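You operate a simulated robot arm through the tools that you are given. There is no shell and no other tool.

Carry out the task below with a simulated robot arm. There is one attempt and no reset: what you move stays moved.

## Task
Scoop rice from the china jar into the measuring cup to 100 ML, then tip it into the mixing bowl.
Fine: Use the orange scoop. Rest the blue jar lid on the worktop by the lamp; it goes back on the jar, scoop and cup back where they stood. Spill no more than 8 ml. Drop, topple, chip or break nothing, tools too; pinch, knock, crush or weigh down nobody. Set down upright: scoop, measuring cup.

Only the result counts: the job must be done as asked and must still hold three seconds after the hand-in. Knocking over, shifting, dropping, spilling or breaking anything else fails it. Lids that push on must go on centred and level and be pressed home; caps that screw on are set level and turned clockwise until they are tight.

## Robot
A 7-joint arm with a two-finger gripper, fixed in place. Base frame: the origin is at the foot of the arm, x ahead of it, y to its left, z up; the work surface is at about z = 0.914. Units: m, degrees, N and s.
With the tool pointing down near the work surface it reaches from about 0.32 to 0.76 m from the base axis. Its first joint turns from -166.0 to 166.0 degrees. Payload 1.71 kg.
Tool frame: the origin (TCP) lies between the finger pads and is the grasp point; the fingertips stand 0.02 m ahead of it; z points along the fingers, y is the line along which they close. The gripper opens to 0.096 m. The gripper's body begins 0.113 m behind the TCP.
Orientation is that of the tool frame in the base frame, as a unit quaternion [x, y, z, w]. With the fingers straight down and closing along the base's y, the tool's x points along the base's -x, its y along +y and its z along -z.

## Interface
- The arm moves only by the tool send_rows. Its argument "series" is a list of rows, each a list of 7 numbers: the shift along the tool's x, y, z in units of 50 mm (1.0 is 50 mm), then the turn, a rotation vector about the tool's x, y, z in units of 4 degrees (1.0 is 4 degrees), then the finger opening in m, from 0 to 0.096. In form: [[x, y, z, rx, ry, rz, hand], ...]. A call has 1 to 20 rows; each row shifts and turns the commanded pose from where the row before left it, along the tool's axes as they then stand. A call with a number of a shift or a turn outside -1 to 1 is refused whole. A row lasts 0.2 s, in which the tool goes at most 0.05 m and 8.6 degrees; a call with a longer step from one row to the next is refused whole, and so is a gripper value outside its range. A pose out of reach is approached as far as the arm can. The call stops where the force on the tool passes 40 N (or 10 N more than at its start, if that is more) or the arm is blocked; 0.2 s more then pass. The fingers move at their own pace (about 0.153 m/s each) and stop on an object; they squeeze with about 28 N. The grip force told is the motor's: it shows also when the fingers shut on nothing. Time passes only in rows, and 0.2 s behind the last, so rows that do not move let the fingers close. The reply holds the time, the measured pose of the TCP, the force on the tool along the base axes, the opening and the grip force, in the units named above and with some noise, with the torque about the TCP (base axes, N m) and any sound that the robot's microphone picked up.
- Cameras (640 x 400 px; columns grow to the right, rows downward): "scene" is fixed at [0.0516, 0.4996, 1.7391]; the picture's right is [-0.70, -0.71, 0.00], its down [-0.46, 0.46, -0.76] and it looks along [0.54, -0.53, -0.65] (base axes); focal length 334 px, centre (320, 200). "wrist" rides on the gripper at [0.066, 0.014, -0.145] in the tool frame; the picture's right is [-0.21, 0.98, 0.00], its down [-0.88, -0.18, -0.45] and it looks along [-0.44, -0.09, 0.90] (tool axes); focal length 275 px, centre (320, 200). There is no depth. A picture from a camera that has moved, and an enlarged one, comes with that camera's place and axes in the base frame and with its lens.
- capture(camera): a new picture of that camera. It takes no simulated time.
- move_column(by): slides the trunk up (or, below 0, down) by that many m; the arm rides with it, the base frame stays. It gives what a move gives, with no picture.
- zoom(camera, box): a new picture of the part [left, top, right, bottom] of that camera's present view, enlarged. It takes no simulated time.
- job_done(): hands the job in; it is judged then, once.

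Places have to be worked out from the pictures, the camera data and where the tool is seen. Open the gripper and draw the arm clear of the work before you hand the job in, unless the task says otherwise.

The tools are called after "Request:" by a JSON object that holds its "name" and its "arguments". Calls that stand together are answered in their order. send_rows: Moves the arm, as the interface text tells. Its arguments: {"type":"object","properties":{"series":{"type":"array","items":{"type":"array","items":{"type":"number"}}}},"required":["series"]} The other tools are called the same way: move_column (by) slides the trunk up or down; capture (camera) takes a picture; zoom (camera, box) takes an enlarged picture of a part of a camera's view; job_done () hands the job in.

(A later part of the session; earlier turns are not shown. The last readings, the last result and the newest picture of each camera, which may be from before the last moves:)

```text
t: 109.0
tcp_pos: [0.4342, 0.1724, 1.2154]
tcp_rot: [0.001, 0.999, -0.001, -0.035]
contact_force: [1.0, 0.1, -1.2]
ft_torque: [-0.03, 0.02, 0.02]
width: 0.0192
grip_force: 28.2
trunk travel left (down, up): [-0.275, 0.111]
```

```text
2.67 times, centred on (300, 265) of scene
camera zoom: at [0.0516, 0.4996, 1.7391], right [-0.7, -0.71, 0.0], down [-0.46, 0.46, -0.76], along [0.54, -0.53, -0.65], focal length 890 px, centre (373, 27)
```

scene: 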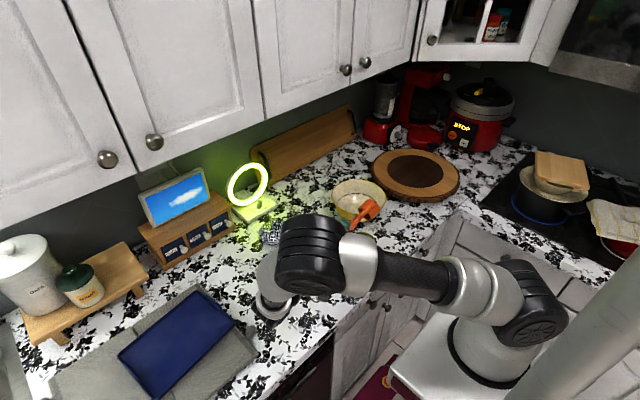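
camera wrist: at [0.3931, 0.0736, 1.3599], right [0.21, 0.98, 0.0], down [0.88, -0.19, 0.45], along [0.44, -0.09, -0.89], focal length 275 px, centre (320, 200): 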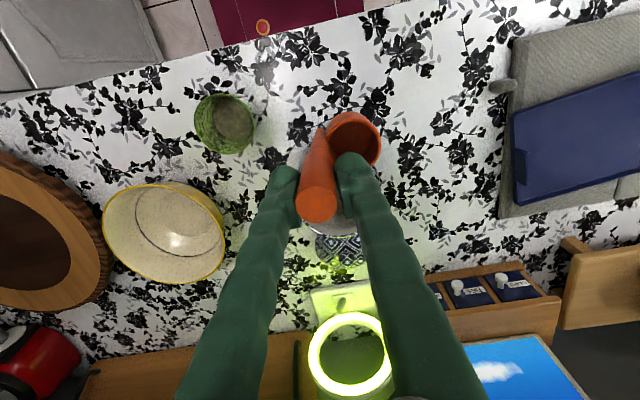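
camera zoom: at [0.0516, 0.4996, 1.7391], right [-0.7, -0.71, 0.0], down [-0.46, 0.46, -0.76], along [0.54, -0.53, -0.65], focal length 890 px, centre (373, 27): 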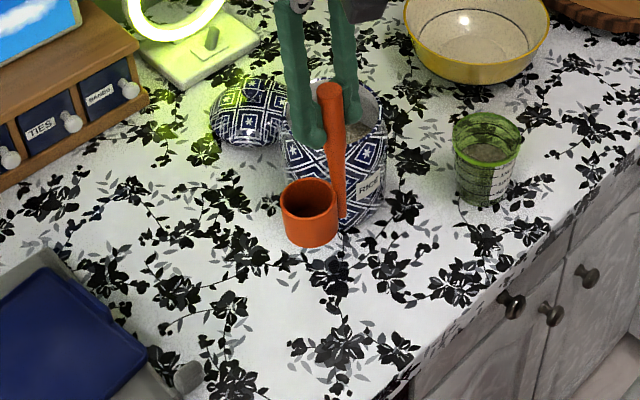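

After the 4° correction the scoop hangs upright, matching the geometry it had when standing. I lower it to 2 cm above its spot.

Request:
{"name": "send_rows", "arguments": {"series": [[-0.043, 0, 0.619, 0, 0, 0, 0.01], [-0.043, 0, 0.619, 0, 0, 0, 0.01], [-0.043, 0, 0.619, 0, 0, 0, 0.01], [-0.043, 0, 0.619, 0, 0, 0, 0.01], [-0.042, 0, 0.6, 0, 0, 0, 0.01], [0, 0, 0, 0, 0, 0, 0.01]]}}

Request:
{"name": "zoom", "arguments": {"camera": "scene", "box": [260, 220, 350, 335]}}

```text
t: 110.4
tcp_pos: [0.4368, 0.1706, 1.0612]
tcp_rot: [0.001, 0.999, 0.0, -0.034]
contact_force: [-0.7, 0.7, -0.8]
ft_torque: [-0.02, -0.02, 0.01]
width: 0.0189
grip_force: 27.8
trunk travel left (down, up): [-0.275, 0.111]
```

```text
3.48 times, centred on (305, 278) of scene
camera zoom: at [0.0516, 0.4996, 1.7391], right [-0.7, -0.71, 0.0], down [-0.46, 0.46, -0.76], along [0.54, -0.53, -0.65], focal length 1161 px, centre (372, -70)
```

zoom: 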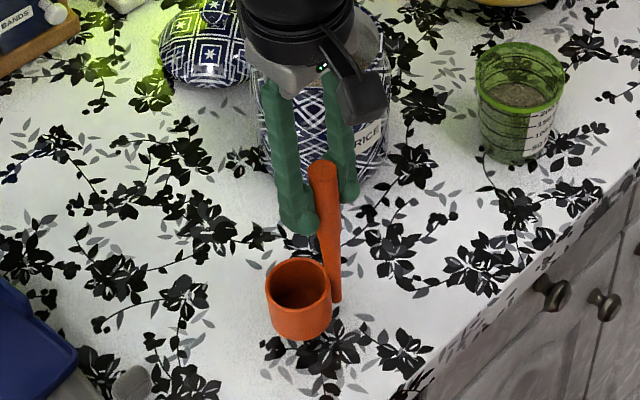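

Still about 2.5 cm above the worktop. I lower in small steps and watch for contact.

Request:
{"name": "send_rows", "arguments": {"series": [[-0.014, 0, 0.2, 0, 0, 0, 0.01], [-0.014, 0, 0.2, 0, 0, 0, 0.01], [0, 0, 0, 0, 0, 0, 0.01]]}}

Request:
{"name": "send_rows", "arguments": {"series": [[-0.003, 0, 0.05, 0, 0, 0, 0.01], [0, 0, 0, 0, 0, 0, 0.01]]}}

```text
t: 111.2
tcp_pos: [0.4364, 0.1718, 1.0407]
tcp_rot: [0.002, 0.999, 0.0, -0.034]
contact_force: [0.1, -0.1, 0.3]
ft_torque: [0.0, 0.01, -0.01]
width: 0.0189
grip_force: 27.9
trunk travel left (down, up): [-0.275, 0.111]
```

```text
t: 111.8
tcp_pos: [0.4353, 0.1712, 1.0388]
tcp_rot: [0.0, 0.999, 0.0, -0.033]
contact_force: [0.1, -1.4, 8.3]
ft_torque: [0.01, -0.11, 0.03]
width: 0.0192
grip_force: 27.9
trunk travel left (down, up): [-0.275, 0.111]
```

Contact at z≈1.039 with 8 N. I check that the base sits flat before letting go.

Request:
{"name": "zoom", "arguments": {"camera": "scene", "box": [275, 260, 335, 330]}}

Request:
{"name": "zoom", "arguments": {"camera": "wrist", "box": [240, 60, 420, 240]}}

```text
5.71 times, centred on (305, 295) of scene
camera zoom: at [0.0516, 0.4996, 1.7391], right [-0.7, -0.71, 0.0], down [-0.46, 0.46, -0.76], along [0.54, -0.53, -0.65], focal length 1908 px, centre (406, -343)
```

zoom: 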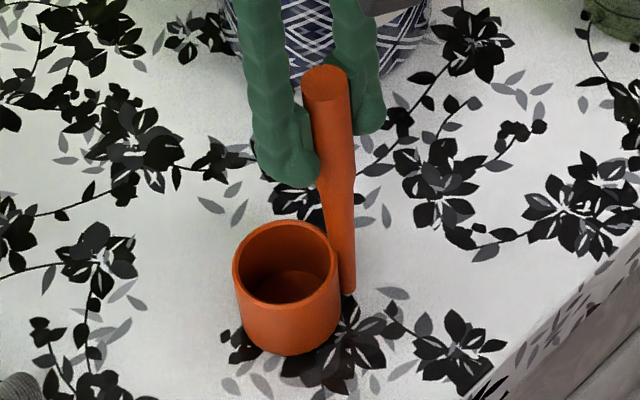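

```text
2.22 times, centred on (330, 150) of wrist
camera zoom: at [0.3805, 0.1848, 1.1885], right [0.21, 0.98, -0.01], down [0.9, -0.19, 0.39], along [0.37, -0.09, -0.92], focal length 612 px, centre (298, 311)
```

zoom: 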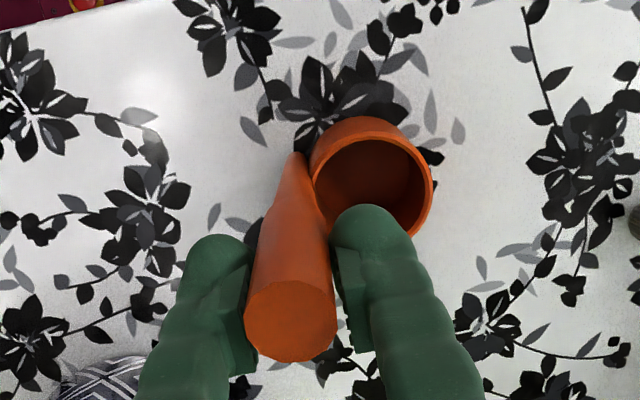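

The handle looks slightly slanted in the view. I zoom further to judge the lean before releasing.

Request:
{"name": "zoom", "arguments": {"camera": "scene", "box": [286, 262, 326, 322]}}

```text
6.67 times, centred on (306, 292) of scene
camera zoom: at [0.0516, 0.4996, 1.7391], right [-0.7, -0.71, 0.0], down [-0.46, 0.46, -0.76], along [0.54, -0.53, -0.65], focal length 2226 px, centre (413, -413)
```

zoom: 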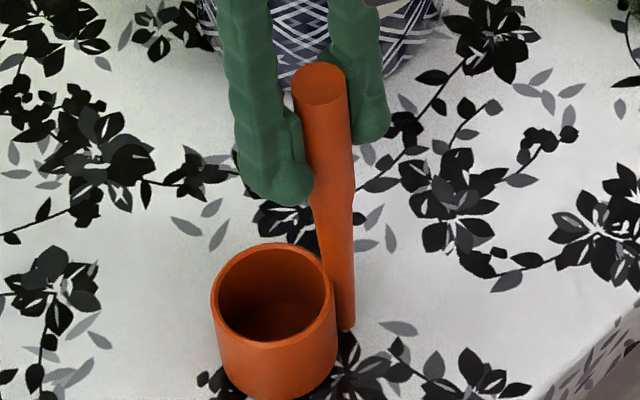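

Comparing with the vertical direction in the view, the scoop was in fact upright before and only twisted ~9° about its handle and slid ~3 mm; my 4° pitch made it lean. I lift 8 mm, undo the pitch, and turn −9° about the handle axis to restore its heading.

Request:
{"name": "send_rows", "arguments": {"series": [[0.011, 0, -0.16, 0, 0, 0, 0.01], [0, 0, 0, 0, -1, 0, 0.01], [0, 0, 0, 0, 0, -0.78, 0.01], [0, 0, 0, 0, 0, -0.78, 0.01], [0, 0, 0, 0, 0, -0.78, 0.01], [0, 0, 0, 0, 0, 0, 0.01]]}}

Request:
{"name": "zoom", "arguments": {"camera": "scene", "box": [275, 260, 335, 330]}}

Request:
{"name": "zoom", "arguments": {"camera": "wrist", "box": [240, 60, 420, 240]}}

```text
t: 113.2
tcp_pos: [0.4363, 0.1716, 1.046]
tcp_rot: [-0.08, 0.997, 0.0, 0.0]
contact_force: [-1.1, 0.5, -0.6]
ft_torque: [0.01, 0.01, -0.02]
width: 0.0187
grip_force: 27.6
trunk travel left (down, up): [-0.275, 0.111]
```

```text
5.71 times, centred on (305, 295) of scene
camera zoom: at [0.0516, 0.4996, 1.7391], right [-0.7, -0.71, 0.0], down [-0.46, 0.46, -0.76], along [0.54, -0.53, -0.65], focal length 1908 px, centre (406, -343)
```

zoom: 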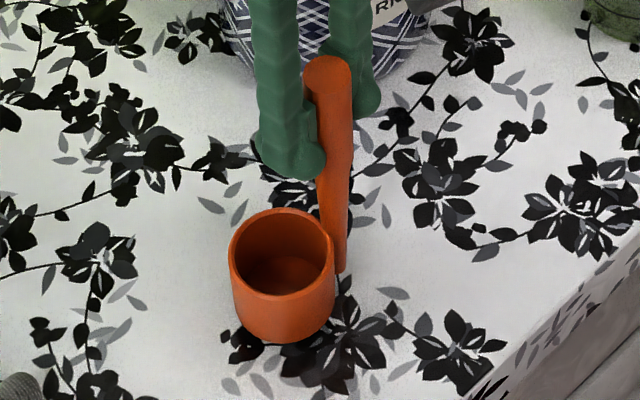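

```text
2.22 times, centred on (330, 150) of wrist
camera zoom: at [0.3691, 0.1744, 1.1918], right [0.05, 1.0, 0.0], down [0.89, -0.04, 0.45], along [0.45, -0.02, -0.89], focal length 612 px, centre (298, 311)
```

zoom: 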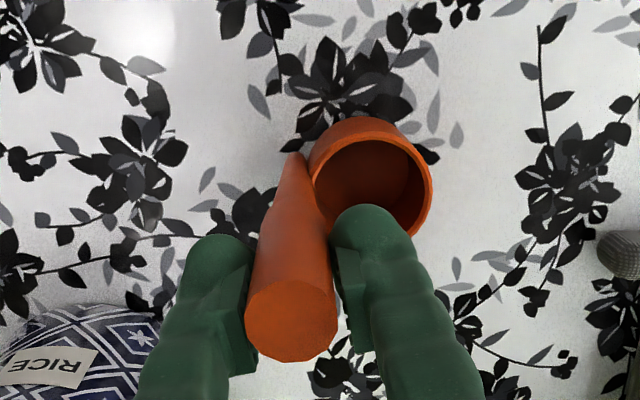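

Now the handle runs parallel to true vertical. I lower the last millimetres until it touches.

Request:
{"name": "send_rows", "arguments": {"series": [[0, 0, 0.1, 0, 0, 0, 0.01], [0, 0, 0, 0, 0, 0, 0.01]]}}

Request:
{"name": "send_rows", "arguments": {"series": [[0, 0, 0.05, 0, 0, 0, 0.01], [0, 0, 0, 0, 0, 0, 0.01]]}}

```text
t: 113.8
tcp_pos: [0.4369, 0.1724, 1.0417]
tcp_rot: [-0.08, 0.997, 0.0, 0.001]
contact_force: [-0.1, 0.6, 0.3]
ft_torque: [-0.02, 0.04, -0.03]
width: 0.0189
grip_force: 28.1
trunk travel left (down, up): [-0.275, 0.111]
```

```text
t: 114.4
tcp_pos: [0.4366, 0.1723, 1.0391]
tcp_rot: [-0.08, 0.997, 0.0, 0.001]
contact_force: [0.1, 0.2, -0.6]
ft_torque: [0.0, 0.0, -0.01]
width: 0.0189
grip_force: 28.1
trunk travel left (down, up): [-0.275, 0.111]
```

Request:
{"name": "send_rows", "arguments": {"series": [[0, 0, 0.05, 0, 0, 0, 0.01], [0, 0, 0, 0, 0, 0, 0.01]]}}

Request:
{"name": "send_rows", "arguments": {"series": [[0, 0, 0.03, 0, 0, 0, 0.01], [0, 0, 0, 0, 0, 0, 0.01]]}}

```text
t: 115.0
tcp_pos: [0.4363, 0.1712, 1.0386]
tcp_rot: [-0.08, 0.997, 0.0, 0.002]
contact_force: [-1.6, -1.1, 18.2]
ft_torque: [0.02, -0.03, 0.03]
width: 0.019
grip_force: 27.5
trunk travel left (down, up): [-0.275, 0.111]
```

```text
t: 115.6
tcp_pos: [0.4356, 0.1717, 1.0355]
tcp_rot: [-0.08, 0.997, 0.0, 0.001]
contact_force: [-2.0, -1.9, 22.8]
ft_torque: [0.0, -0.07, 0.03]
width: 0.0193
grip_force: 28.4
trunk travel left (down, up): [-0.275, 0.111]
```

The scoop base is on the worktop (pressed ~20 N). I ease off and check that it stands straight.

Request:
{"name": "send_rows", "arguments": {"series": [[0, 0, -0.04, 0, 0, 0, 0.01], [0, 0, 0, 0, 0, 0, 0.01]]}}

Request:
{"name": "zoom", "arguments": {"camera": "scene", "box": [275, 260, 335, 330]}}

```text
t: 116.2
tcp_pos: [0.4357, 0.1725, 1.0355]
tcp_rot: [-0.081, 0.997, -0.002, -0.001]
contact_force: [-0.1, -0.2, -1.3]
ft_torque: [-0.02, 0.02, 0.01]
width: 0.019
grip_force: 27.7
trunk travel left (down, up): [-0.275, 0.111]
```

```text
5.71 times, centred on (305, 295) of scene
camera zoom: at [0.0516, 0.4996, 1.7391], right [-0.7, -0.71, 0.0], down [-0.46, 0.46, -0.76], along [0.54, -0.53, -0.65], focal length 1908 px, centre (406, -343)
```

zoom: 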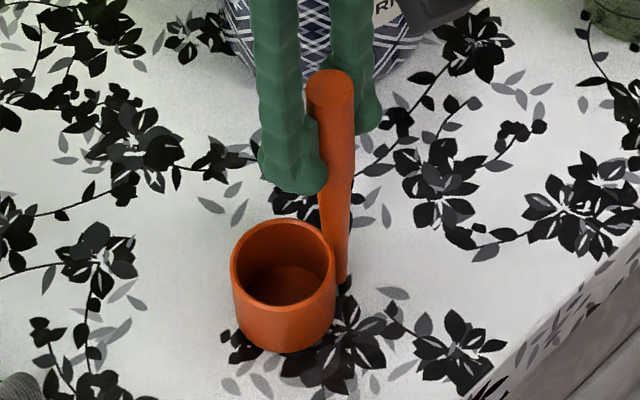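

It stands straight, but compared with the first picture it is about 6 mm off (+4 mm x, −5 mm y). I lift 4 mm, shift back by that amount, and set it down again.

Request:
{"name": "send_rows", "arguments": {"series": [[0, 0, -0.1, 0, 0, 0, 0.01], [0.063, 0.112, 0, 0, 0, 0, 0.01], [0, 0, 0.06, 0, 0, 0, 0.01], [0, 0, 0, 0, 0, 0, 0.01]]}}

Request:
{"name": "send_rows", "arguments": {"series": [[0, 0, 0.04, 0, 0, 0, 0.01], [0, 0, 0, 0, 0, 0, 0.01]]}}

```text
t: 117.2
tcp_pos: [0.4318, 0.1772, 1.0409]
tcp_rot: [-0.081, 0.997, 0.0, 0.001]
contact_force: [0.7, 0.0, -0.7]
ft_torque: [-0.01, -0.03, -0.01]
width: 0.0189
grip_force: 28.2
trunk travel left (down, up): [-0.275, 0.111]
```

```text
t: 117.8
tcp_pos: [0.432, 0.178, 1.0367]
tcp_rot: [-0.08, 0.997, 0.0, 0.001]
contact_force: [0.1, 0.8, -0.5]
ft_torque: [0.01, 0.03, 0.0]
width: 0.0191
grip_force: 27.8
trunk travel left (down, up): [-0.275, 0.111]
```

Request:
{"name": "send_rows", "arguments": {"series": [[0, 0, 0.04, 0, 0, 0, 0.01], [0, 0, 0, 0, 0, 0, 0.01]]}}

Request:
{"name": "zoom", "arguments": {"camera": "scene", "box": [275, 260, 335, 330]}}

```text
t: 118.4
tcp_pos: [0.433, 0.1777, 1.0361]
tcp_rot: [-0.081, 0.997, 0.0, 0.002]
contact_force: [-0.7, -0.5, 4.0]
ft_torque: [0.03, 0.02, -0.03]
width: 0.0189
grip_force: 28.2
trunk travel left (down, up): [-0.275, 0.111]
```

```text
5.71 times, centred on (305, 295) of scene
camera zoom: at [0.0516, 0.4996, 1.7391], right [-0.7, -0.71, 0.0], down [-0.46, 0.46, -0.76], along [0.54, -0.53, -0.65], focal length 1908 px, centre (406, -343)
```

zoom: 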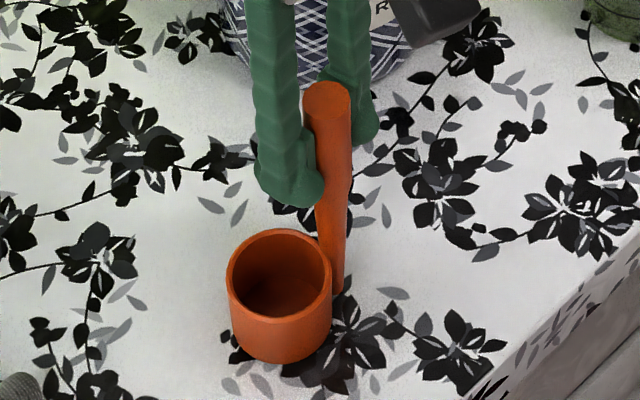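

The scoop stands flat within ~3 mm of its original place (4 N contact). I open the fingers.

Request:
{"name": "send_rows", "arguments": {"series": [[0, 0, 0, 0, 0, 0, 0.022], [0, 0, 0, 0, 0, 0, 0.03], [0, 0, 0, 0, 0, 0, 0.05], [0, 0, 0, 0, 0, 0, 0.06], [0, 0, 0, 0, 0, 0, 0.06]]}}

Request:
{"name": "zoom", "arguments": {"camera": "scene", "box": [275, 260, 335, 330]}}

Request:
{"name": "capture", "arguments": {"camera": "wrist"}}

```text
t: 119.6
tcp_pos: [0.4339, 0.1764, 1.0361]
tcp_rot: [-0.08, 0.997, 0.0, 0.0]
contact_force: [0.6, -0.2, -0.2]
ft_torque: [0.01, 0.0, 0.0]
width: 0.0598
grip_force: 0.0
trunk travel left (down, up): [-0.275, 0.111]
```

```text
5.71 times, centred on (305, 295) of scene
camera zoom: at [0.0516, 0.4996, 1.7391], right [-0.7, -0.71, 0.0], down [-0.46, 0.46, -0.76], along [0.54, -0.53, -0.65], focal length 1908 px, centre (406, -343)
```

zoom: 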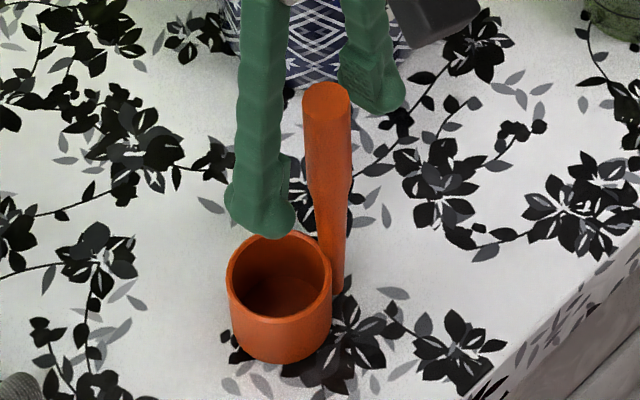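

```text
taken
camera wrist: at [0.3651, 0.1795, 1.1806], right [0.05, 1.0, 0.0], down [0.89, -0.04, 0.45], along [0.45, -0.02, -0.89], focal length 275 px, centre (320, 200)
```

wrist: 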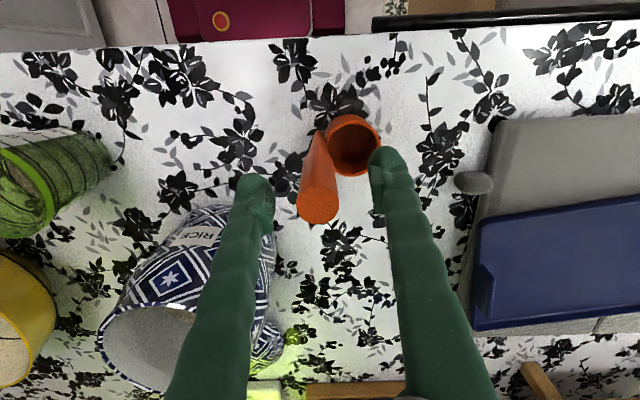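

The scoop stands upright on its own. I raise the hand straight up off the handle, and start turning the wrist for a side grip of the cup.

Request:
{"name": "send_rows", "arguments": {"series": [[0, 0, -0.4, 0, 0, 0, 0.06], [0, 0, -0.8, 0, 0, 0, 0.06], [0, 0, -0.9, 0, 0, 0, 0.06], [0, 0, -0.9, 0, 0, 0, 0.06], [0, 0, -0.9, 0, 0, 0, 0.06], [0, 0, 0, 0, 0, 0, 0.06]]}}

Request:
{"name": "capture", "arguments": {"camera": "scene"}}

Request:
{"name": "zoom", "arguments": {"camera": "scene", "box": [275, 260, 335, 330]}}

```text
t: 121.0
tcp_pos: [0.4332, 0.1775, 1.23]
tcp_rot: [-0.08, 0.997, 0.0, 0.001]
contact_force: [0.1, 0.1, 0.5]
ft_torque: [0.0, 0.01, 0.02]
width: 0.0597
grip_force: 0.1
trunk travel left (down, up): [-0.275, 0.111]
```

```text
taken
```

scene: 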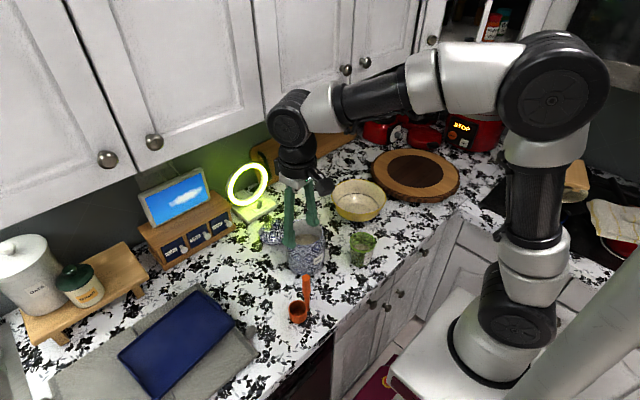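

```text
5.71 times, centred on (305, 295) of scene
camera zoom: at [0.0516, 0.4996, 1.7391], right [-0.7, -0.71, 0.0], down [-0.46, 0.46, -0.76], along [0.54, -0.53, -0.65], focal length 1908 px, centre (406, -343)
```

zoom: 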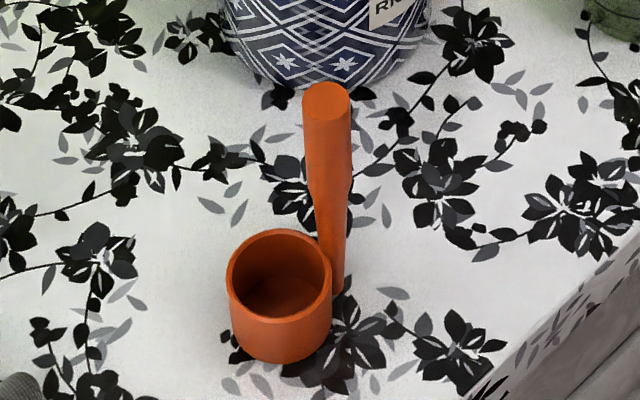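

The scoop is back within ~3 mm of its original stand and the jar has not moved. I move the empty hand to the right of the cup, high up, before reorienting.

Request:
{"name": "send_rows", "arguments": {"series": [[0.142, -0.878, 0, 0, 0, 0, 0.096], [0.142, -0.878, 0, 0, 0, 0, 0.096], [0.142, -0.878, 0, 0, 0, 0, 0.096], [0.142, -0.878, 0, 0, 0, 0, 0.096], [0.142, -0.878, 0, 0, 0, 0, 0.096], [0.142, -0.878, 0, 0, 0, 0, 0.096], [0.142, -0.878, 0, 0, 0, 0, 0.096], [0.142, -0.878, 0, 0, 0, 0, 0.096], [0.142, -0.878, 0, 0, 0, 0, 0.096], [0, 0, 0, 0, 0, 0, 0.096]]}}

Request:
{"name": "send_rows", "arguments": {"series": [[0, 0, 0, 0, 0, 0.994, 0.096], [0, 0, 0, 0, 0, 0.994, 0.096], [0, 0, 0, 0, 0, 0.994, 0.096], [0, 0, 0, 0, 0, 0.994, 0.096], [0, 0, 0, 0, 0, 0.994, 0.096], [0, 0, 0, 0, 0, 0.994, 0.096], [0, 0, 0, 0, 0, 0.994, 0.096], [0, 0, 0, 0, 0, 0.994, 0.096], [0, 0, 0, 0, 0, 0.994, 0.096], [0, 0, 0, 0, 0, 0.994, 0.096], [0, 0, 0, 0, 0, 0.994, 0.096], [0, 0, 0, 0, 0, 0.994, 0.096], [0, 0, 0, 0, 0, 0.994, 0.096], [0, 0, 0, 0, 0, 0.994, 0.096], [0, 0, 0, 0, 0, 0.994, 0.096], [0, 0, 0, 0, 0, 0.994, 0.096], [0, 0, 0, 0, 0, 0.994, 0.096], [0, 0, 0, 0, 0, 0.994, 0.096], [0, 0, 0, 0, 0, 0.994, 0.096], [0, 0, 0, 0, 0, 0.994, 0.096]]}}

```text
t: 123.2
tcp_pos: [0.4338, -0.222, 1.2315]
tcp_rot: [-0.081, 0.997, -0.001, 0.002]
contact_force: [-0.3, 0.4, 0.1]
ft_torque: [0.01, -0.03, 0.0]
width: 0.0958
grip_force: 0.0
trunk travel left (down, up): [-0.275, 0.111]
```

```text
t: 127.4
tcp_pos: [0.432, -0.223, 1.2306]
tcp_rot: [0.577, 0.817, 0.001, 0.002]
contact_force: [0.0, 0.2, -0.6]
ft_torque: [0.01, 0.01, -0.01]
width: 0.0955
grip_force: 0.1
trunk travel left (down, up): [-0.275, 0.111]
```

The wrist is turning freely. I finish the quarter turn and begin pitching the hand toward +y.

Request:
{"name": "send_rows", "arguments": {"series": [[0, 0, 0, 0, 0, 0.994, 0.096], [0, 0, 0, 0, 0, 0.994, 0.096], [0, 0, 0, 0, 0, 0.994, 0.096], [0, 0, 0, 0, 0, 0.994, 0.096], [0, 0, 0, 0, 0, 0.994, 0.096], [0, 0, 0, 0, 0, 0, 0.096]]}}

Request:
{"name": "send_rows", "arguments": {"series": [[0, 0, 0, 0, 1, 0, 0.096], [0, 0, 0, 0, 1, 0, 0.096], [0, 0, 0, 0, 1, 0, 0.096], [0, 0, 0, 0, 1, 0, 0.096], [0, 0, 0, 0, 1, 0, 0.096], [0, 0, 0, 0, 1, 0, 0.096], [0, 0, 0, 0, 1, 0, 0.096], [0, 0, 0, 0, 1, 0, 0.096], [0, 0, 0, 0, 1, 0, 0.096], [0, 0, 0, 0, 1, 0, 0.096], [0, 0, 0, 0, 1, 0, 0.096], [0, 0, 0, 0, 1, 0, 0.096], [0, 0, 0, 0, 1, 0, 0.096], [0, 0, 0, 0, 1, 0, 0.096], [0, 0, 0, 0, 1, 0, 0.096], [0, 0, 0, 0, 1, 0, 0.096]]}}

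Request:
{"name": "capture", "arguments": {"camera": "scene"}}

Request:
{"name": "capture", "arguments": {"camera": "wrist"}}

```text
t: 128.8
tcp_pos: [0.4331, -0.2232, 1.2307]
tcp_rot: [0.709, 0.705, 0.0, 0.001]
contact_force: [0.2, -0.5, 0.2]
ft_torque: [-0.05, 0.01, -0.04]
width: 0.0963
grip_force: 0.1
trunk travel left (down, up): [-0.275, 0.111]
```

```text
t: 132.2
tcp_pos: [0.433, -0.2224, 1.2301]
tcp_rot: [0.601, 0.599, 0.376, -0.373]
contact_force: [-0.3, -0.5, -0.5]
ft_torque: [-0.01, 0.02, -0.01]
width: 0.0961
grip_force: 0.1
trunk travel left (down, up): [-0.275, 0.111]
```

```text
taken
```

scene: 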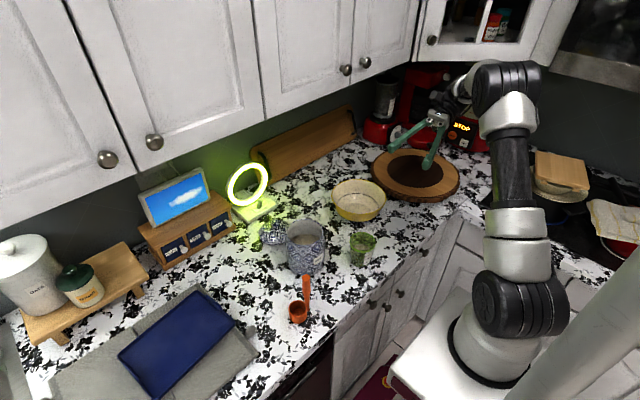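

```text
taken
camera wrist: at [0.4457, -0.3258, 1.3533], right [0.98, -0.09, -0.18], down [-0.19, -0.78, -0.59], along [-0.09, 0.62, -0.78], focal length 275 px, centre (320, 200)
```

wrist: 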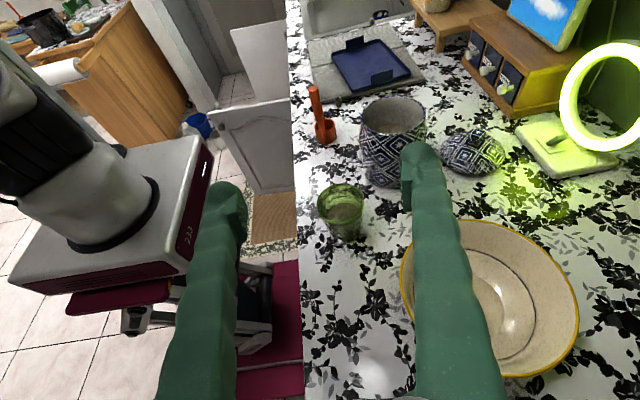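

This side-grip orientation works. Before holding the cup, I rehearse the pour over the bowl in free air: first turn the hand's heading by −44° and move toward the bowl.

Request:
{"name": "send_rows", "arguments": {"series": [[0, 0, 0, -0.899, 0, 0.438, 0.096], [0, 0, 0, -0.899, 0, 0.438, 0.096], [0, 0, 0, -0.899, 0, 0.438, 0.096], [0, 0, 0, -0.899, 0, 0.438, 0.096], [0, 0, 0, -0.899, 0, 0.438, 0.096], [0, 0, 0, -0.899, 0, 0.438, 0.096], [0, 0, 0, -0.899, 0, 0.438, 0.096], [0, 0, 0, -0.899, 0, 0.438, 0.096], [0, 0, 0, -0.899, 0, 0.438, 0.096], [0, 0, 0, -0.899, 0, 0.438, 0.096], [0, 0, 0, -0.899, 0, 0.438, 0.096], [0.081, 0.678, 0.442, 0, 0, 0, 0.096], [0.081, 0.678, 0.442, 0, 0, 0, 0.096], [0.081, 0.678, 0.442, 0, 0, 0, 0.096], [0.081, 0.678, 0.442, 0, 0, 0, 0.096], [0.081, 0.678, 0.442, 0, 0, 0, 0.096], [0, 0, 0, 0, 0, 0, 0.096]]}}

Request:
{"name": "capture", "arguments": {"camera": "scene"}}

Request:
{"name": "capture", "arguments": {"camera": "wrist"}}

```text
t: 135.8
tcp_pos: [0.63, -0.264, 1.2014]
tcp_rot: [0.781, 0.33, 0.49, -0.204]
contact_force: [-0.3, 0.0, 0.6]
ft_torque: [0.0, 0.0, -0.05]
width: 0.0957
grip_force: 0.1
trunk travel left (down, up): [-0.275, 0.111]
```

```text
taken
```

scene: 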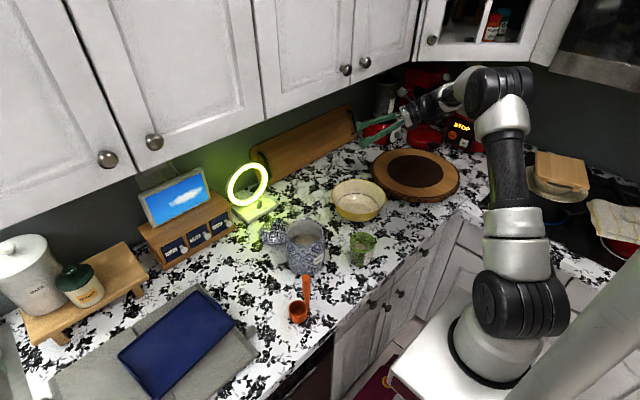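

```text
taken
camera wrist: at [0.5682, -0.3464, 1.3248], right [0.64, -0.75, -0.18], down [-0.68, -0.43, -0.6], along [0.37, 0.5, -0.78], focal length 275 px, centre (320, 200)
```

wrist: 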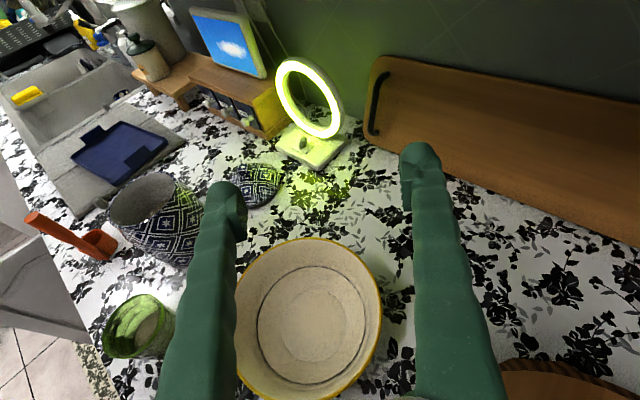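

The bowl centre is about (0.592, -0.229). I continue the rehearsal: pitch to horizontal and roll the hand about its own axis, as the pour will require.

Request:
{"name": "send_rows", "arguments": {"series": [[0, 0, 0, 0, 1, 0, 0.096], [0, 0, 0, 0, 1, 0, 0.096], [0, 0, 0, 0, 1, 0, 0.096], [0, 0, 0, 0, 1, 0, 0.096], [0, 0, 0, 0, 1, 0, 0.096], [0, 0, 0, 0, 1, 0, 0.096], [0, 0, 0, 0, 0, -1, 0.096], [0, 0, 0, 0, 0, -1, 0.096], [0, 0, 0, 0, 0, -1, 0.096], [0, 0, 0, 0, 0, -1, 0.096], [0, 0, 0, 0, 0, -1, 0.096], [0, 0, 0, 0, 0, -1, 0.096], [0, 0, 0, 0, 0, -1, 0.096], [0, 0, 0, 0, 0, -1, 0.096], [0, 0, 0, 0, 0, -1, 0.096], [0, 0, 0, 0, 0, -1, 0.096], [0, 0, 0, 0, 0, -1, 0.096], [0, 0, 0, 0, 0, -1, 0.096], [0, 0, 0, 0, 0, -1, 0.096], [0, 0, 0, 0, 0, -1, 0.096]]}}

Request:
{"name": "send_rows", "arguments": {"series": [[0, 0, 0, 0, 0, -1, 0.096], [0, 0, 0, 0, 0, -1, 0.096], [0, 0, 0, 0, 0, -1, 0.096], [0, 0, 0, 0, 0, -1, 0.096], [0, 0, 0, 0, 0, -1, 0.096], [0, 0, 0, 0, 0, -1, 0.096], [0, 0, 0, 0, 0, -1, 0.096], [0, 0, 0, 0, 0, -1, 0.096], [0, 0, 0, 0, 0, -1, 0.096], [0, 0, 0, 0, 0, -1, 0.096], [0, 0, 0, 0, 0, -1, 0.096], [0, 0, 0, 0, 0, -1, 0.096], [0, 0, 0, 0, 0, -1, 0.096], [0, 0, 0, 0, 0, -1, 0.096], [0, 0, 0, 0, 0, -1, 0.096], [0, 0, 0, 0, 0, -1, 0.096], [0, 0, 0, 0, 0, 0, 0.096]]}}

Request:
{"name": "capture", "arguments": {"camera": "scene"}}

Request:
{"name": "capture", "arguments": {"camera": "wrist"}}

```text
t: 140.0
tcp_pos: [0.6293, -0.2638, 1.2005]
tcp_rot: [0.452, 0.559, 0.692, 0.065]
contact_force: [0.3, 0.7, -0.3]
ft_torque: [-0.02, 0.01, -0.01]
width: 0.0962
grip_force: 0.1
trunk travel left (down, up): [-0.275, 0.111]
```

```text
t: 143.6
tcp_pos: [0.6307, -0.2646, 1.2005]
tcp_rot: [0.087, 0.713, 0.554, 0.421]
contact_force: [-0.5, -0.9, 0.6]
ft_torque: [0.0, 0.04, 0.0]
width: 0.0962
grip_force: 0.1
trunk travel left (down, up): [-0.275, 0.111]
```

```text
taken
```

scene: 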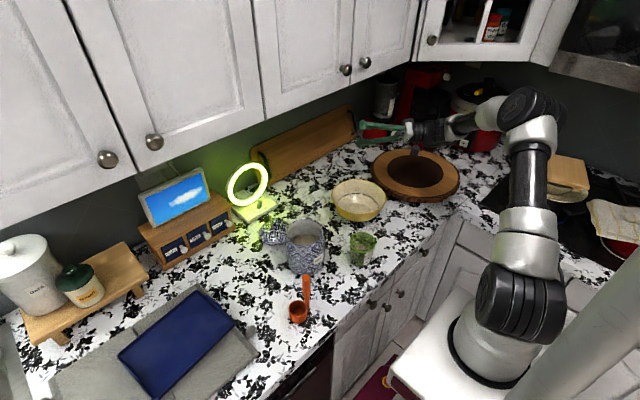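

```text
taken
camera wrist: at [0.4822, -0.3243, 1.1851], right [-0.2, 0.24, 0.95], down [0.3, -0.91, 0.3], along [0.93, 0.35, 0.11], focal length 275 px, centre (320, 200)
```

wrist: 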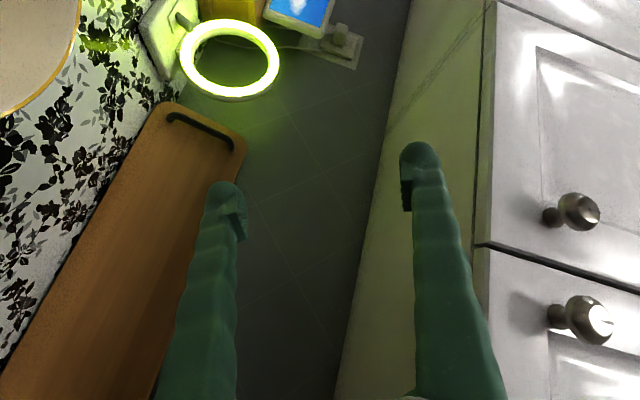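

The full roll works at z=1.20. I check that the same pose is also reachable 0.1 m lower, where the pour will happen.

Request:
{"name": "send_rows", "arguments": {"series": [[0.333, -0.577, 0.023, 0, 0, 0, 0.096], [0.333, -0.577, 0.023, 0, 0, 0, 0.096], [0.333, -0.577, 0.023, 0, 0, 0, 0.096], [0, 0, 0, 0, 0, 0, 0.096]]}}

Request:
{"name": "capture", "arguments": {"camera": "scene"}}

```text
t: 144.6
tcp_pos: [0.6284, -0.2651, 1.1009]
tcp_rot: [0.089, 0.713, 0.554, 0.421]
contact_force: [-0.3, 0.5, 0.7]
ft_torque: [0.0, 0.0, 0.01]
width: 0.0958
grip_force: 0.1
trunk travel left (down, up): [-0.275, 0.111]
```

```text
taken
```

scene: 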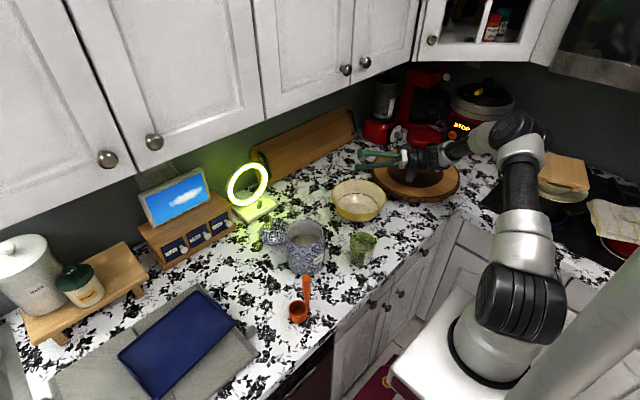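

That pose is reachable too. I retrace the rehearsal: rise, roll back, pitch back, and return to beside the cup.

Request:
{"name": "send_rows", "arguments": {"series": [[-0.333, 0.577, -0.023, 0, 0, 0, 0.096], [-0.333, 0.577, -0.023, 0, 0, 0, 0.096], [-0.333, 0.577, -0.023, 0, 0, 0, 0.096], [0, 0, 0, 0, 0, 1, 0.096], [0, 0, 0, 0, 0, 1, 0.096], [0, 0, 0, 0, 0, 1, 0.096], [0, 0, 0, 0, 0, 1, 0.096], [0, 0, 0, 0, 0, 1, 0.096], [0, 0, 0, 0, 0, 1, 0.096], [0, 0, 0, 0, 0, 1, 0.096], [0, 0, 0, 0, 0, 1, 0.096], [0, 0, 0, 0, 0, 1, 0.096], [0, 0, 0, 0, 0, 1, 0.096], [0, 0, 0, 0, 0, 1, 0.096], [0, 0, 0, 0, 0, 1, 0.096], [0, 0, 0, 0, 0, 1, 0.096], [0, 0, 0, 0, 0, 1, 0.096], [0, 0, 0, 0, 0, 1, 0.096]]}}

Request:
{"name": "send_rows", "arguments": {"series": [[0, 0, 0, 0, 0, 1, 0.096], [0, 0, 0, 0, 0, 1, 0.096], [0, 0, 0, 0, 0, 1, 0.096], [0, 0, 0, 0, 0, 1, 0.096], [0, 0, 0, 0, 0, 1, 0.096], [0, 0, 0, 0, 0, 1, 0.096], [0, 0, 0, 0, 0, 1, 0.096], [0, 0, 0, 0, 0, 1, 0.096], [0, 0, 0, 0, 0, 1, 0.096], [0, 0, 0, 0, 0, 1, 0.096], [0, 0, 0, 0, 0, 1, 0.096], [0, 0, 0, 0, 0, 1, 0.096], [0, 0, 0, 0, 0, 1, 0.096], [0, 0, 0, 0, 0, 1, 0.096], [0, 0, 0, 0, 0, 1, 0.096]]}}

Request:
{"name": "send_rows", "arguments": {"series": [[0, 0, 0, 0, -1, 0, 0.096], [0, 0, 0, 0, -1, 0, 0.096], [0, 0, 0, 0, -1, 0, 0.096], [0, 0, 0, 0, -1, 0, 0.096], [0, 0, 0, 0, -1, 0, 0.096], [0, 0, 0, 0, -1, 0, 0.096], [-0.081, -0.678, -0.442, 0, 0, 0, 0.096], [-0.081, -0.678, -0.442, 0, 0, 0, 0.096], [-0.081, -0.678, -0.442, 0, 0, 0, 0.096], [-0.081, -0.678, -0.442, 0, 0, 0, 0.096], [-0.081, -0.678, -0.442, 0, 0, 0, 0.096], [0, 0, 0, 0, 0, 0, 0.096]]}}

Request:
{"name": "send_rows", "arguments": {"series": [[0, 0, 0, 0.899, 0, -0.438, 0.096], [0, 0, 0, 0.899, 0, -0.438, 0.096], [0, 0, 0, 0.899, 0, -0.438, 0.096], [0, 0, 0, 0.899, 0, -0.438, 0.096], [0, 0, 0, 0.899, 0, -0.438, 0.096], [0, 0, 0, 0.899, 0, -0.438, 0.096], [0, 0, 0, 0.899, 0, -0.438, 0.096], [0, 0, 0, 0.899, 0, -0.438, 0.096], [0, 0, 0, 0.899, 0, -0.438, 0.096], [0, 0, 0, 0.899, 0, -0.438, 0.096], [0, 0, 0, 0.899, 0, -0.438, 0.096], [0, 0, 0, 0, 0, 0, 0.096]]}}

```text
t: 148.4
tcp_pos: [0.6302, -0.2646, 1.2009]
tcp_rot: [0.434, 0.573, 0.69, 0.087]
contact_force: [0.8, -0.5, 0.1]
ft_torque: [-0.02, -0.01, 0.02]
width: 0.096
grip_force: 0.1
trunk travel left (down, up): [-0.275, 0.111]
```

```text
t: 151.6
tcp_pos: [0.6303, -0.2635, 1.1996]
tcp_rot: [0.662, 0.279, 0.641, -0.269]
contact_force: [-0.2, 0.0, -0.6]
ft_torque: [0.01, -0.04, -0.04]
width: 0.0962
grip_force: 0.0
trunk travel left (down, up): [-0.275, 0.111]
```

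```text
t: 154.2
tcp_pos: [0.4325, -0.2236, 1.2294]
tcp_rot: [0.78, 0.33, 0.49, -0.206]
contact_force: [0.1, 0.1, 0.2]
ft_torque: [0.02, -0.01, -0.01]
width: 0.0959
grip_force: 0.1
trunk travel left (down, up): [-0.275, 0.111]
```

```text
t: 156.8
tcp_pos: [0.4337, -0.2238, 1.2304]
tcp_rot: [0.6, 0.599, 0.376, -0.373]
contact_force: [0.7, -0.8, -0.1]
ft_torque: [0.01, 0.0, -0.01]
width: 0.0959
grip_force: 0.0
trunk travel left (down, up): [-0.275, 0.111]
```

The hand is back beside the cup. I descend to the start of the approach line, 14 cm short of the cup, and check alignment with the wrist camera.

Request:
{"name": "send_rows", "arguments": {"series": [[-0.656, 0.011, 0.519, 0, 0, 0, 0.096], [-0.656, 0.011, 0.519, 0, 0, 0, 0.096], [-0.656, 0.011, 0.519, 0, 0, 0, 0.096], [-0.656, 0.011, 0.519, 0, 0, 0, 0.096], [-0.656, 0.011, 0.519, 0, 0, 0, 0.096], [0, 0, 0, 0, 0, 0, 0.096]]}}

Request:
{"name": "capture", "arguments": {"camera": "wrist"}}

Request:
{"name": "zoom", "arguments": {"camera": "scene", "box": [320, 140, 460, 280]}}

```text
t: 158.2
tcp_pos: [0.4354, -0.1792, 1.0266]
tcp_rot: [0.6, 0.598, 0.377, -0.373]
contact_force: [0.0, 0.2, -0.6]
ft_torque: [0.0, -0.01, -0.01]
width: 0.0962
grip_force: 0.0
trunk travel left (down, up): [-0.275, 0.111]
```

```text
taken
camera wrist: at [0.4486, -0.2808, 1.1491], right [0.98, -0.09, -0.18], down [-0.19, -0.78, -0.59], along [-0.09, 0.61, -0.78], focal length 275 px, centre (320, 200)
```

wrist: 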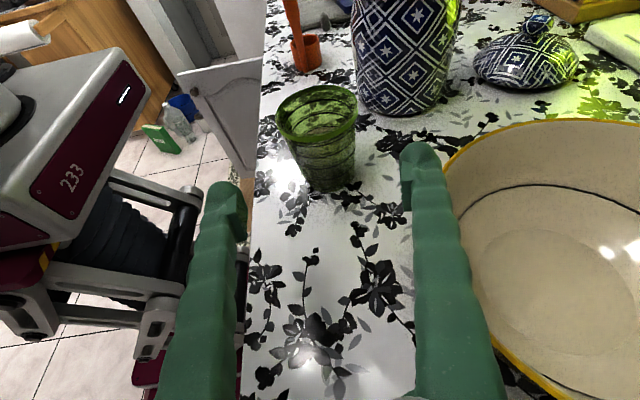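

```text
2.86 times, centred on (390, 210) of scene
camera zoom: at [0.0516, 0.4996, 1.7391], right [-0.7, -0.71, 0.0], down [-0.46, 0.46, -0.76], along [0.54, -0.53, -0.65], focal length 954 px, centre (120, 171)
```

zoom: 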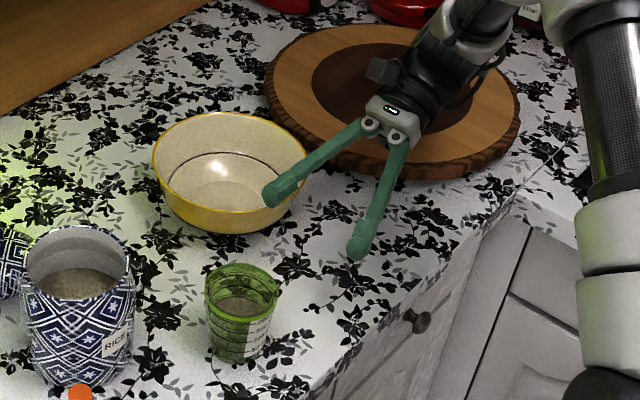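

The finger corridor is clear of the bowl and the cup is within ~3 mm of the centre line. I advance 9 cm along the approach line with a 2.5 mm x-correction and re-check.

Request:
{"name": "send_rows", "arguments": {"series": [[0, 0.05, 0.5, 0, 0, 0, 0.096], [0, 0, 0.5, 0, 0, 0, 0.096], [0, 0, 0.5, 0, 0, 0, 0.096], [0, 0, 0.3, 0, 0, 0, 0.096], [0, 0, 0, 0, 0, 0, 0.096]]}}

Request:
{"name": "capture", "arguments": {"camera": "wrist"}}

Request:
{"name": "zoom", "arguments": {"camera": "scene", "box": [330, 190, 420, 280]}}

```text
t: 159.4
tcp_pos: [0.4389, -0.0973, 0.9854]
tcp_rot: [0.6, 0.599, 0.376, -0.374]
contact_force: [-0.5, 0.5, -0.2]
ft_torque: [0.03, -0.01, 0.0]
width: 0.096
grip_force: 0.1
trunk travel left (down, up): [-0.275, 0.111]
```

```text
taken
camera wrist: at [0.4513, -0.1999, 1.1093], right [0.98, -0.09, -0.18], down [-0.19, -0.78, -0.59], along [-0.09, 0.61, -0.78], focal length 275 px, centre (320, 200)
```

wrist: 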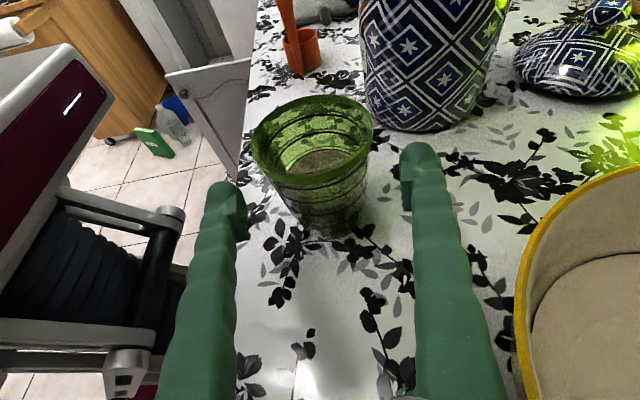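

```text
4.44 times, centred on (375, 235) of scene
camera zoom: at [0.0516, 0.4996, 1.7391], right [-0.7, -0.71, 0.0], down [-0.46, 0.46, -0.76], along [0.54, -0.53, -0.65], focal length 1484 px, centre (76, 44)
```

zoom: 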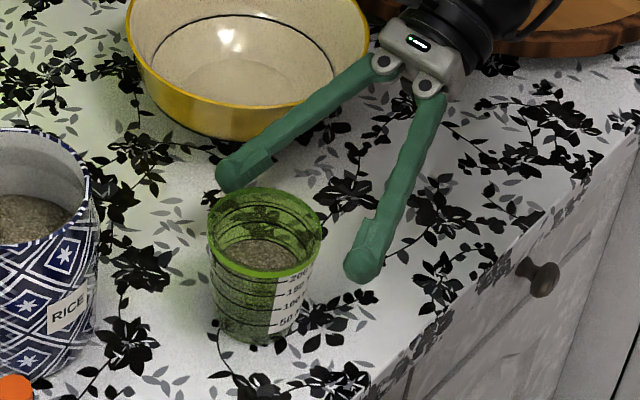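

The cup is 1–3 mm to the right of the finger midline. I nudge 2 mm and advance the last 49 mm so the cup's axis is between the pads.

Request:
{"name": "send_rows", "arguments": {"series": [[0, 0.04, 0.3, 0, 0, 0, 0.096], [0, 0, 0.3, 0, 0, 0, 0.096], [0, 0, 0.25, 0, 0, 0, 0.096], [0, 0, 0.14, 0, 0, 0, 0.096], [0, 0, 0, 0, 0, 0, 0.096]]}}

Request:
{"name": "capture", "arguments": {"camera": "wrist"}}

Request:
{"name": "zoom", "arguments": {"camera": "scene", "box": [330, 190, 420, 280]}}

```text
t: 160.6
tcp_pos: [0.4395, -0.0531, 0.964]
tcp_rot: [0.6, 0.599, 0.376, -0.374]
contact_force: [0.1, 0.1, 0.0]
ft_torque: [-0.03, 0.03, 0.02]
width: 0.0961
grip_force: 0.1
trunk travel left (down, up): [-0.275, 0.111]
```

```text
taken
camera wrist: at [0.4534, -0.1549, 1.0876], right [0.98, -0.09, -0.18], down [-0.19, -0.78, -0.59], along [-0.09, 0.61, -0.78], focal length 275 px, centre (320, 200)
```

wrist: 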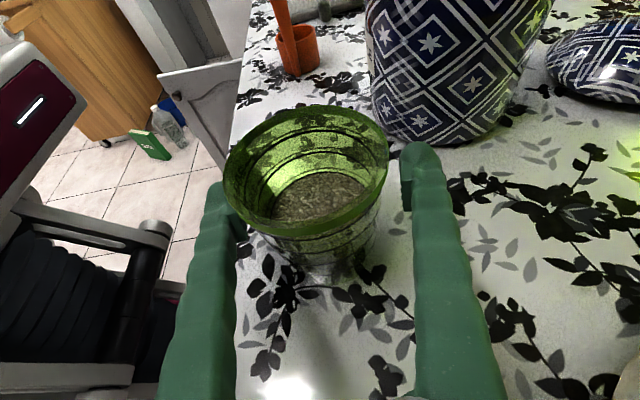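

```text
4.44 times, centred on (375, 235) of scene
camera zoom: at [0.0516, 0.4996, 1.7391], right [-0.7, -0.71, 0.0], down [-0.46, 0.46, -0.76], along [0.54, -0.53, -0.65], focal length 1484 px, centre (76, 44)
```

zoom: 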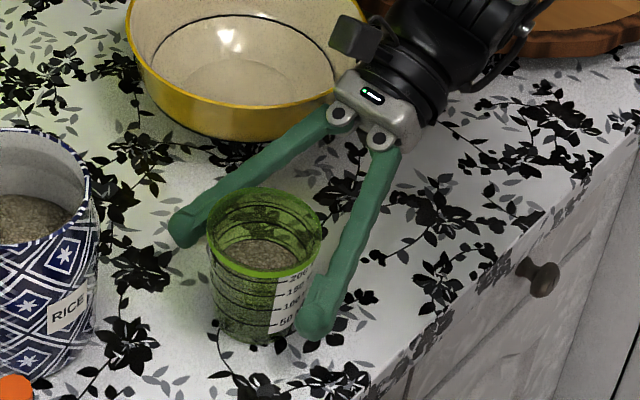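

The cup is between the fingers without contact. I look closer to see whether the pads are centred on the cup's axis front-to-back.

Request:
{"name": "zoom", "arguments": {"camera": "wrist", "box": [190, 90, 450, 280]}}

Request:
{"name": "zoom", "arguments": {"camera": "scene", "box": [345, 215, 405, 275]}}

```text
2.11 times, centred on (320, 185) of wrist
camera zoom: at [0.4534, -0.1549, 1.0876], right [0.98, -0.09, -0.18], down [-0.19, -0.78, -0.59], along [-0.09, 0.61, -0.78], focal length 580 px, centre (320, 232)
```

zoom: 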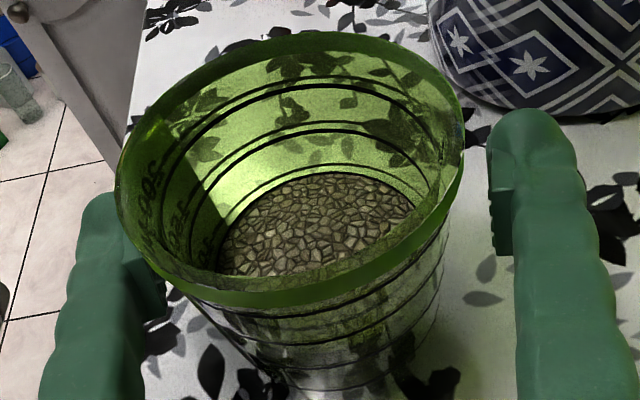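

```text
6.67 times, centred on (375, 245) of scene
camera zoom: at [0.0516, 0.4996, 1.7391], right [-0.7, -0.71, 0.0], down [-0.46, 0.46, -0.76], along [0.54, -0.53, -0.65], focal length 2226 px, centre (-47, -100)
```

zoom: 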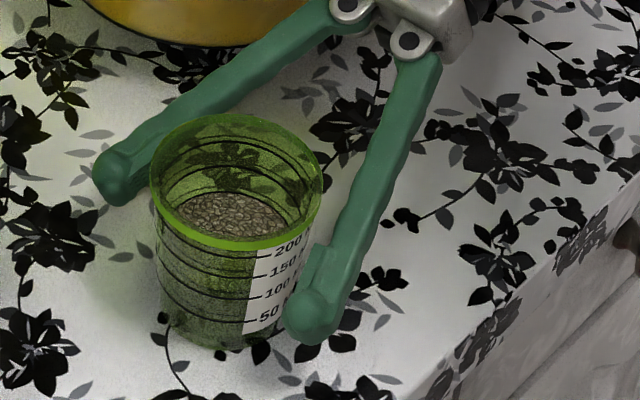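

Weighing the views together (stream crossing, both cameras), the cup axis is within about a centimetre of the TCP, inside the flat of the fingers. I close gently on the cup.

Request:
{"name": "send_rows", "arguments": {"series": [[0, 0, 0, 0, 0, 0, 0.085], [0, 0, 0, 0, 0, 0, 0.075], [0, 0, 0, 0, 0, 0, 0.065], [0, 0, 0, 0, 0, 0, 0.055], [0, 0, 0, 0, 0, 0, 0.055]]}}

Request:
{"name": "zoom", "arguments": {"camera": "scene", "box": [345, 215, 405, 275]}}

Request:
{"name": "zoom", "arguments": {"camera": "wrist", "box": [190, 90, 450, 280]}}

```text
t: 161.8
tcp_pos: [0.4397, -0.0531, 0.965]
tcp_rot: [0.601, 0.599, 0.376, -0.373]
contact_force: [0.3, 0.4, 1.0]
ft_torque: [0.08, 0.02, 0.0]
width: 0.0805
grip_force: 27.4
trunk travel left (down, up): [-0.275, 0.111]
```

```text
6.67 times, centred on (375, 245) of scene
camera zoom: at [0.0516, 0.4996, 1.7391], right [-0.7, -0.71, 0.0], down [-0.46, 0.46, -0.76], along [0.54, -0.53, -0.65], focal length 2226 px, centre (-47, -100)
```

zoom: 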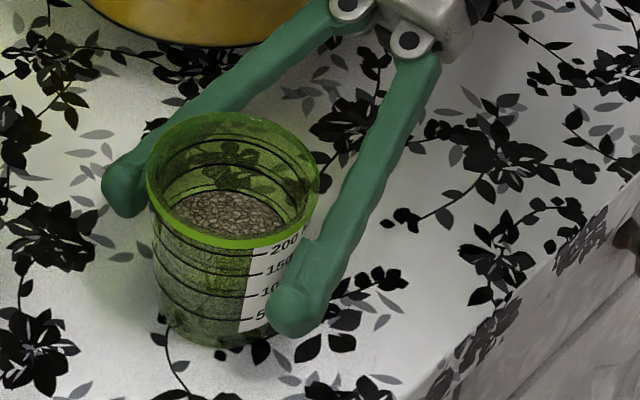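

```text
2.11 times, centred on (320, 185) of wrist
camera zoom: at [0.4535, -0.155, 1.0878], right [0.98, -0.09, -0.18], down [-0.19, -0.78, -0.59], along [-0.09, 0.61, -0.78], focal length 580 px, centre (320, 232)
```

zoom: 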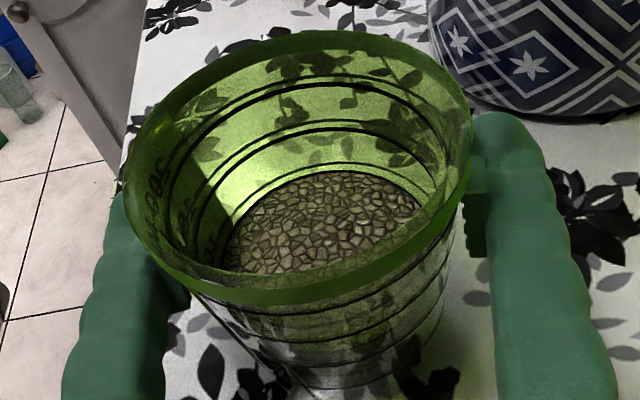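

The fingers stopped at 80.5 mm with 27 N on the cup. I lift a few millimetres to test the hold.

Request:
{"name": "send_rows", "arguments": {"series": [[0.09, 0, -0.044, 0, 0, 0, 0.055], [0.18, 0, -0.088, 0, 0, 0, 0.055], [0.18, 0, -0.088, 0, 0, 0, 0.055], [0, 0, 0, 0, 0, 0, 0.055]]}}

Request:
{"name": "zoom", "arguments": {"camera": "scene", "box": [335, 205, 405, 275]}}

Request:
{"name": "zoom", "arguments": {"camera": "wrist", "box": [190, 90, 450, 280]}}

```text
t: 162.8
tcp_pos: [0.4401, -0.0532, 0.9893]
tcp_rot: [0.6, 0.599, 0.376, -0.374]
contact_force: [-0.7, -0.2, -0.9]
ft_torque: [0.02, -0.03, 0.02]
width: 0.0802
grip_force: 28.0
trunk travel left (down, up): [-0.275, 0.111]
```

```text
5.71 times, centred on (370, 240) of scene
camera zoom: at [0.0516, 0.4996, 1.7391], right [-0.7, -0.71, 0.0], down [-0.46, 0.46, -0.76], along [0.54, -0.53, -0.65], focal length 1908 px, centre (34, -29)
```

zoom: 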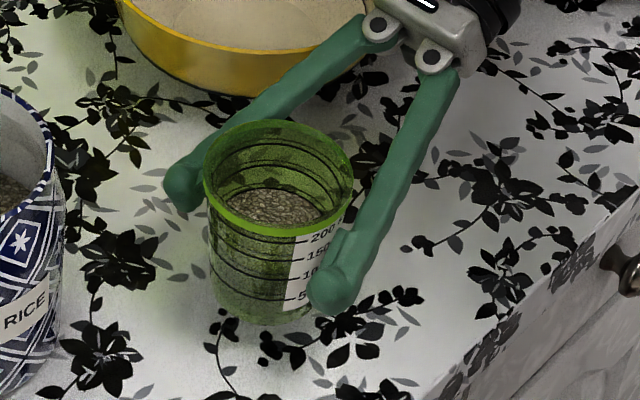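

```text
2.11 times, centred on (320, 185) of wrist
camera zoom: at [0.4537, -0.1555, 1.1128], right [0.98, -0.09, -0.18], down [-0.19, -0.78, -0.59], along [-0.09, 0.61, -0.78], focal length 580 px, centre (320, 232)
```

zoom: 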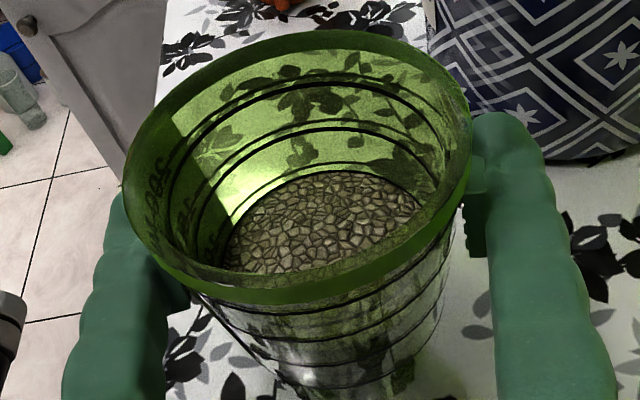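

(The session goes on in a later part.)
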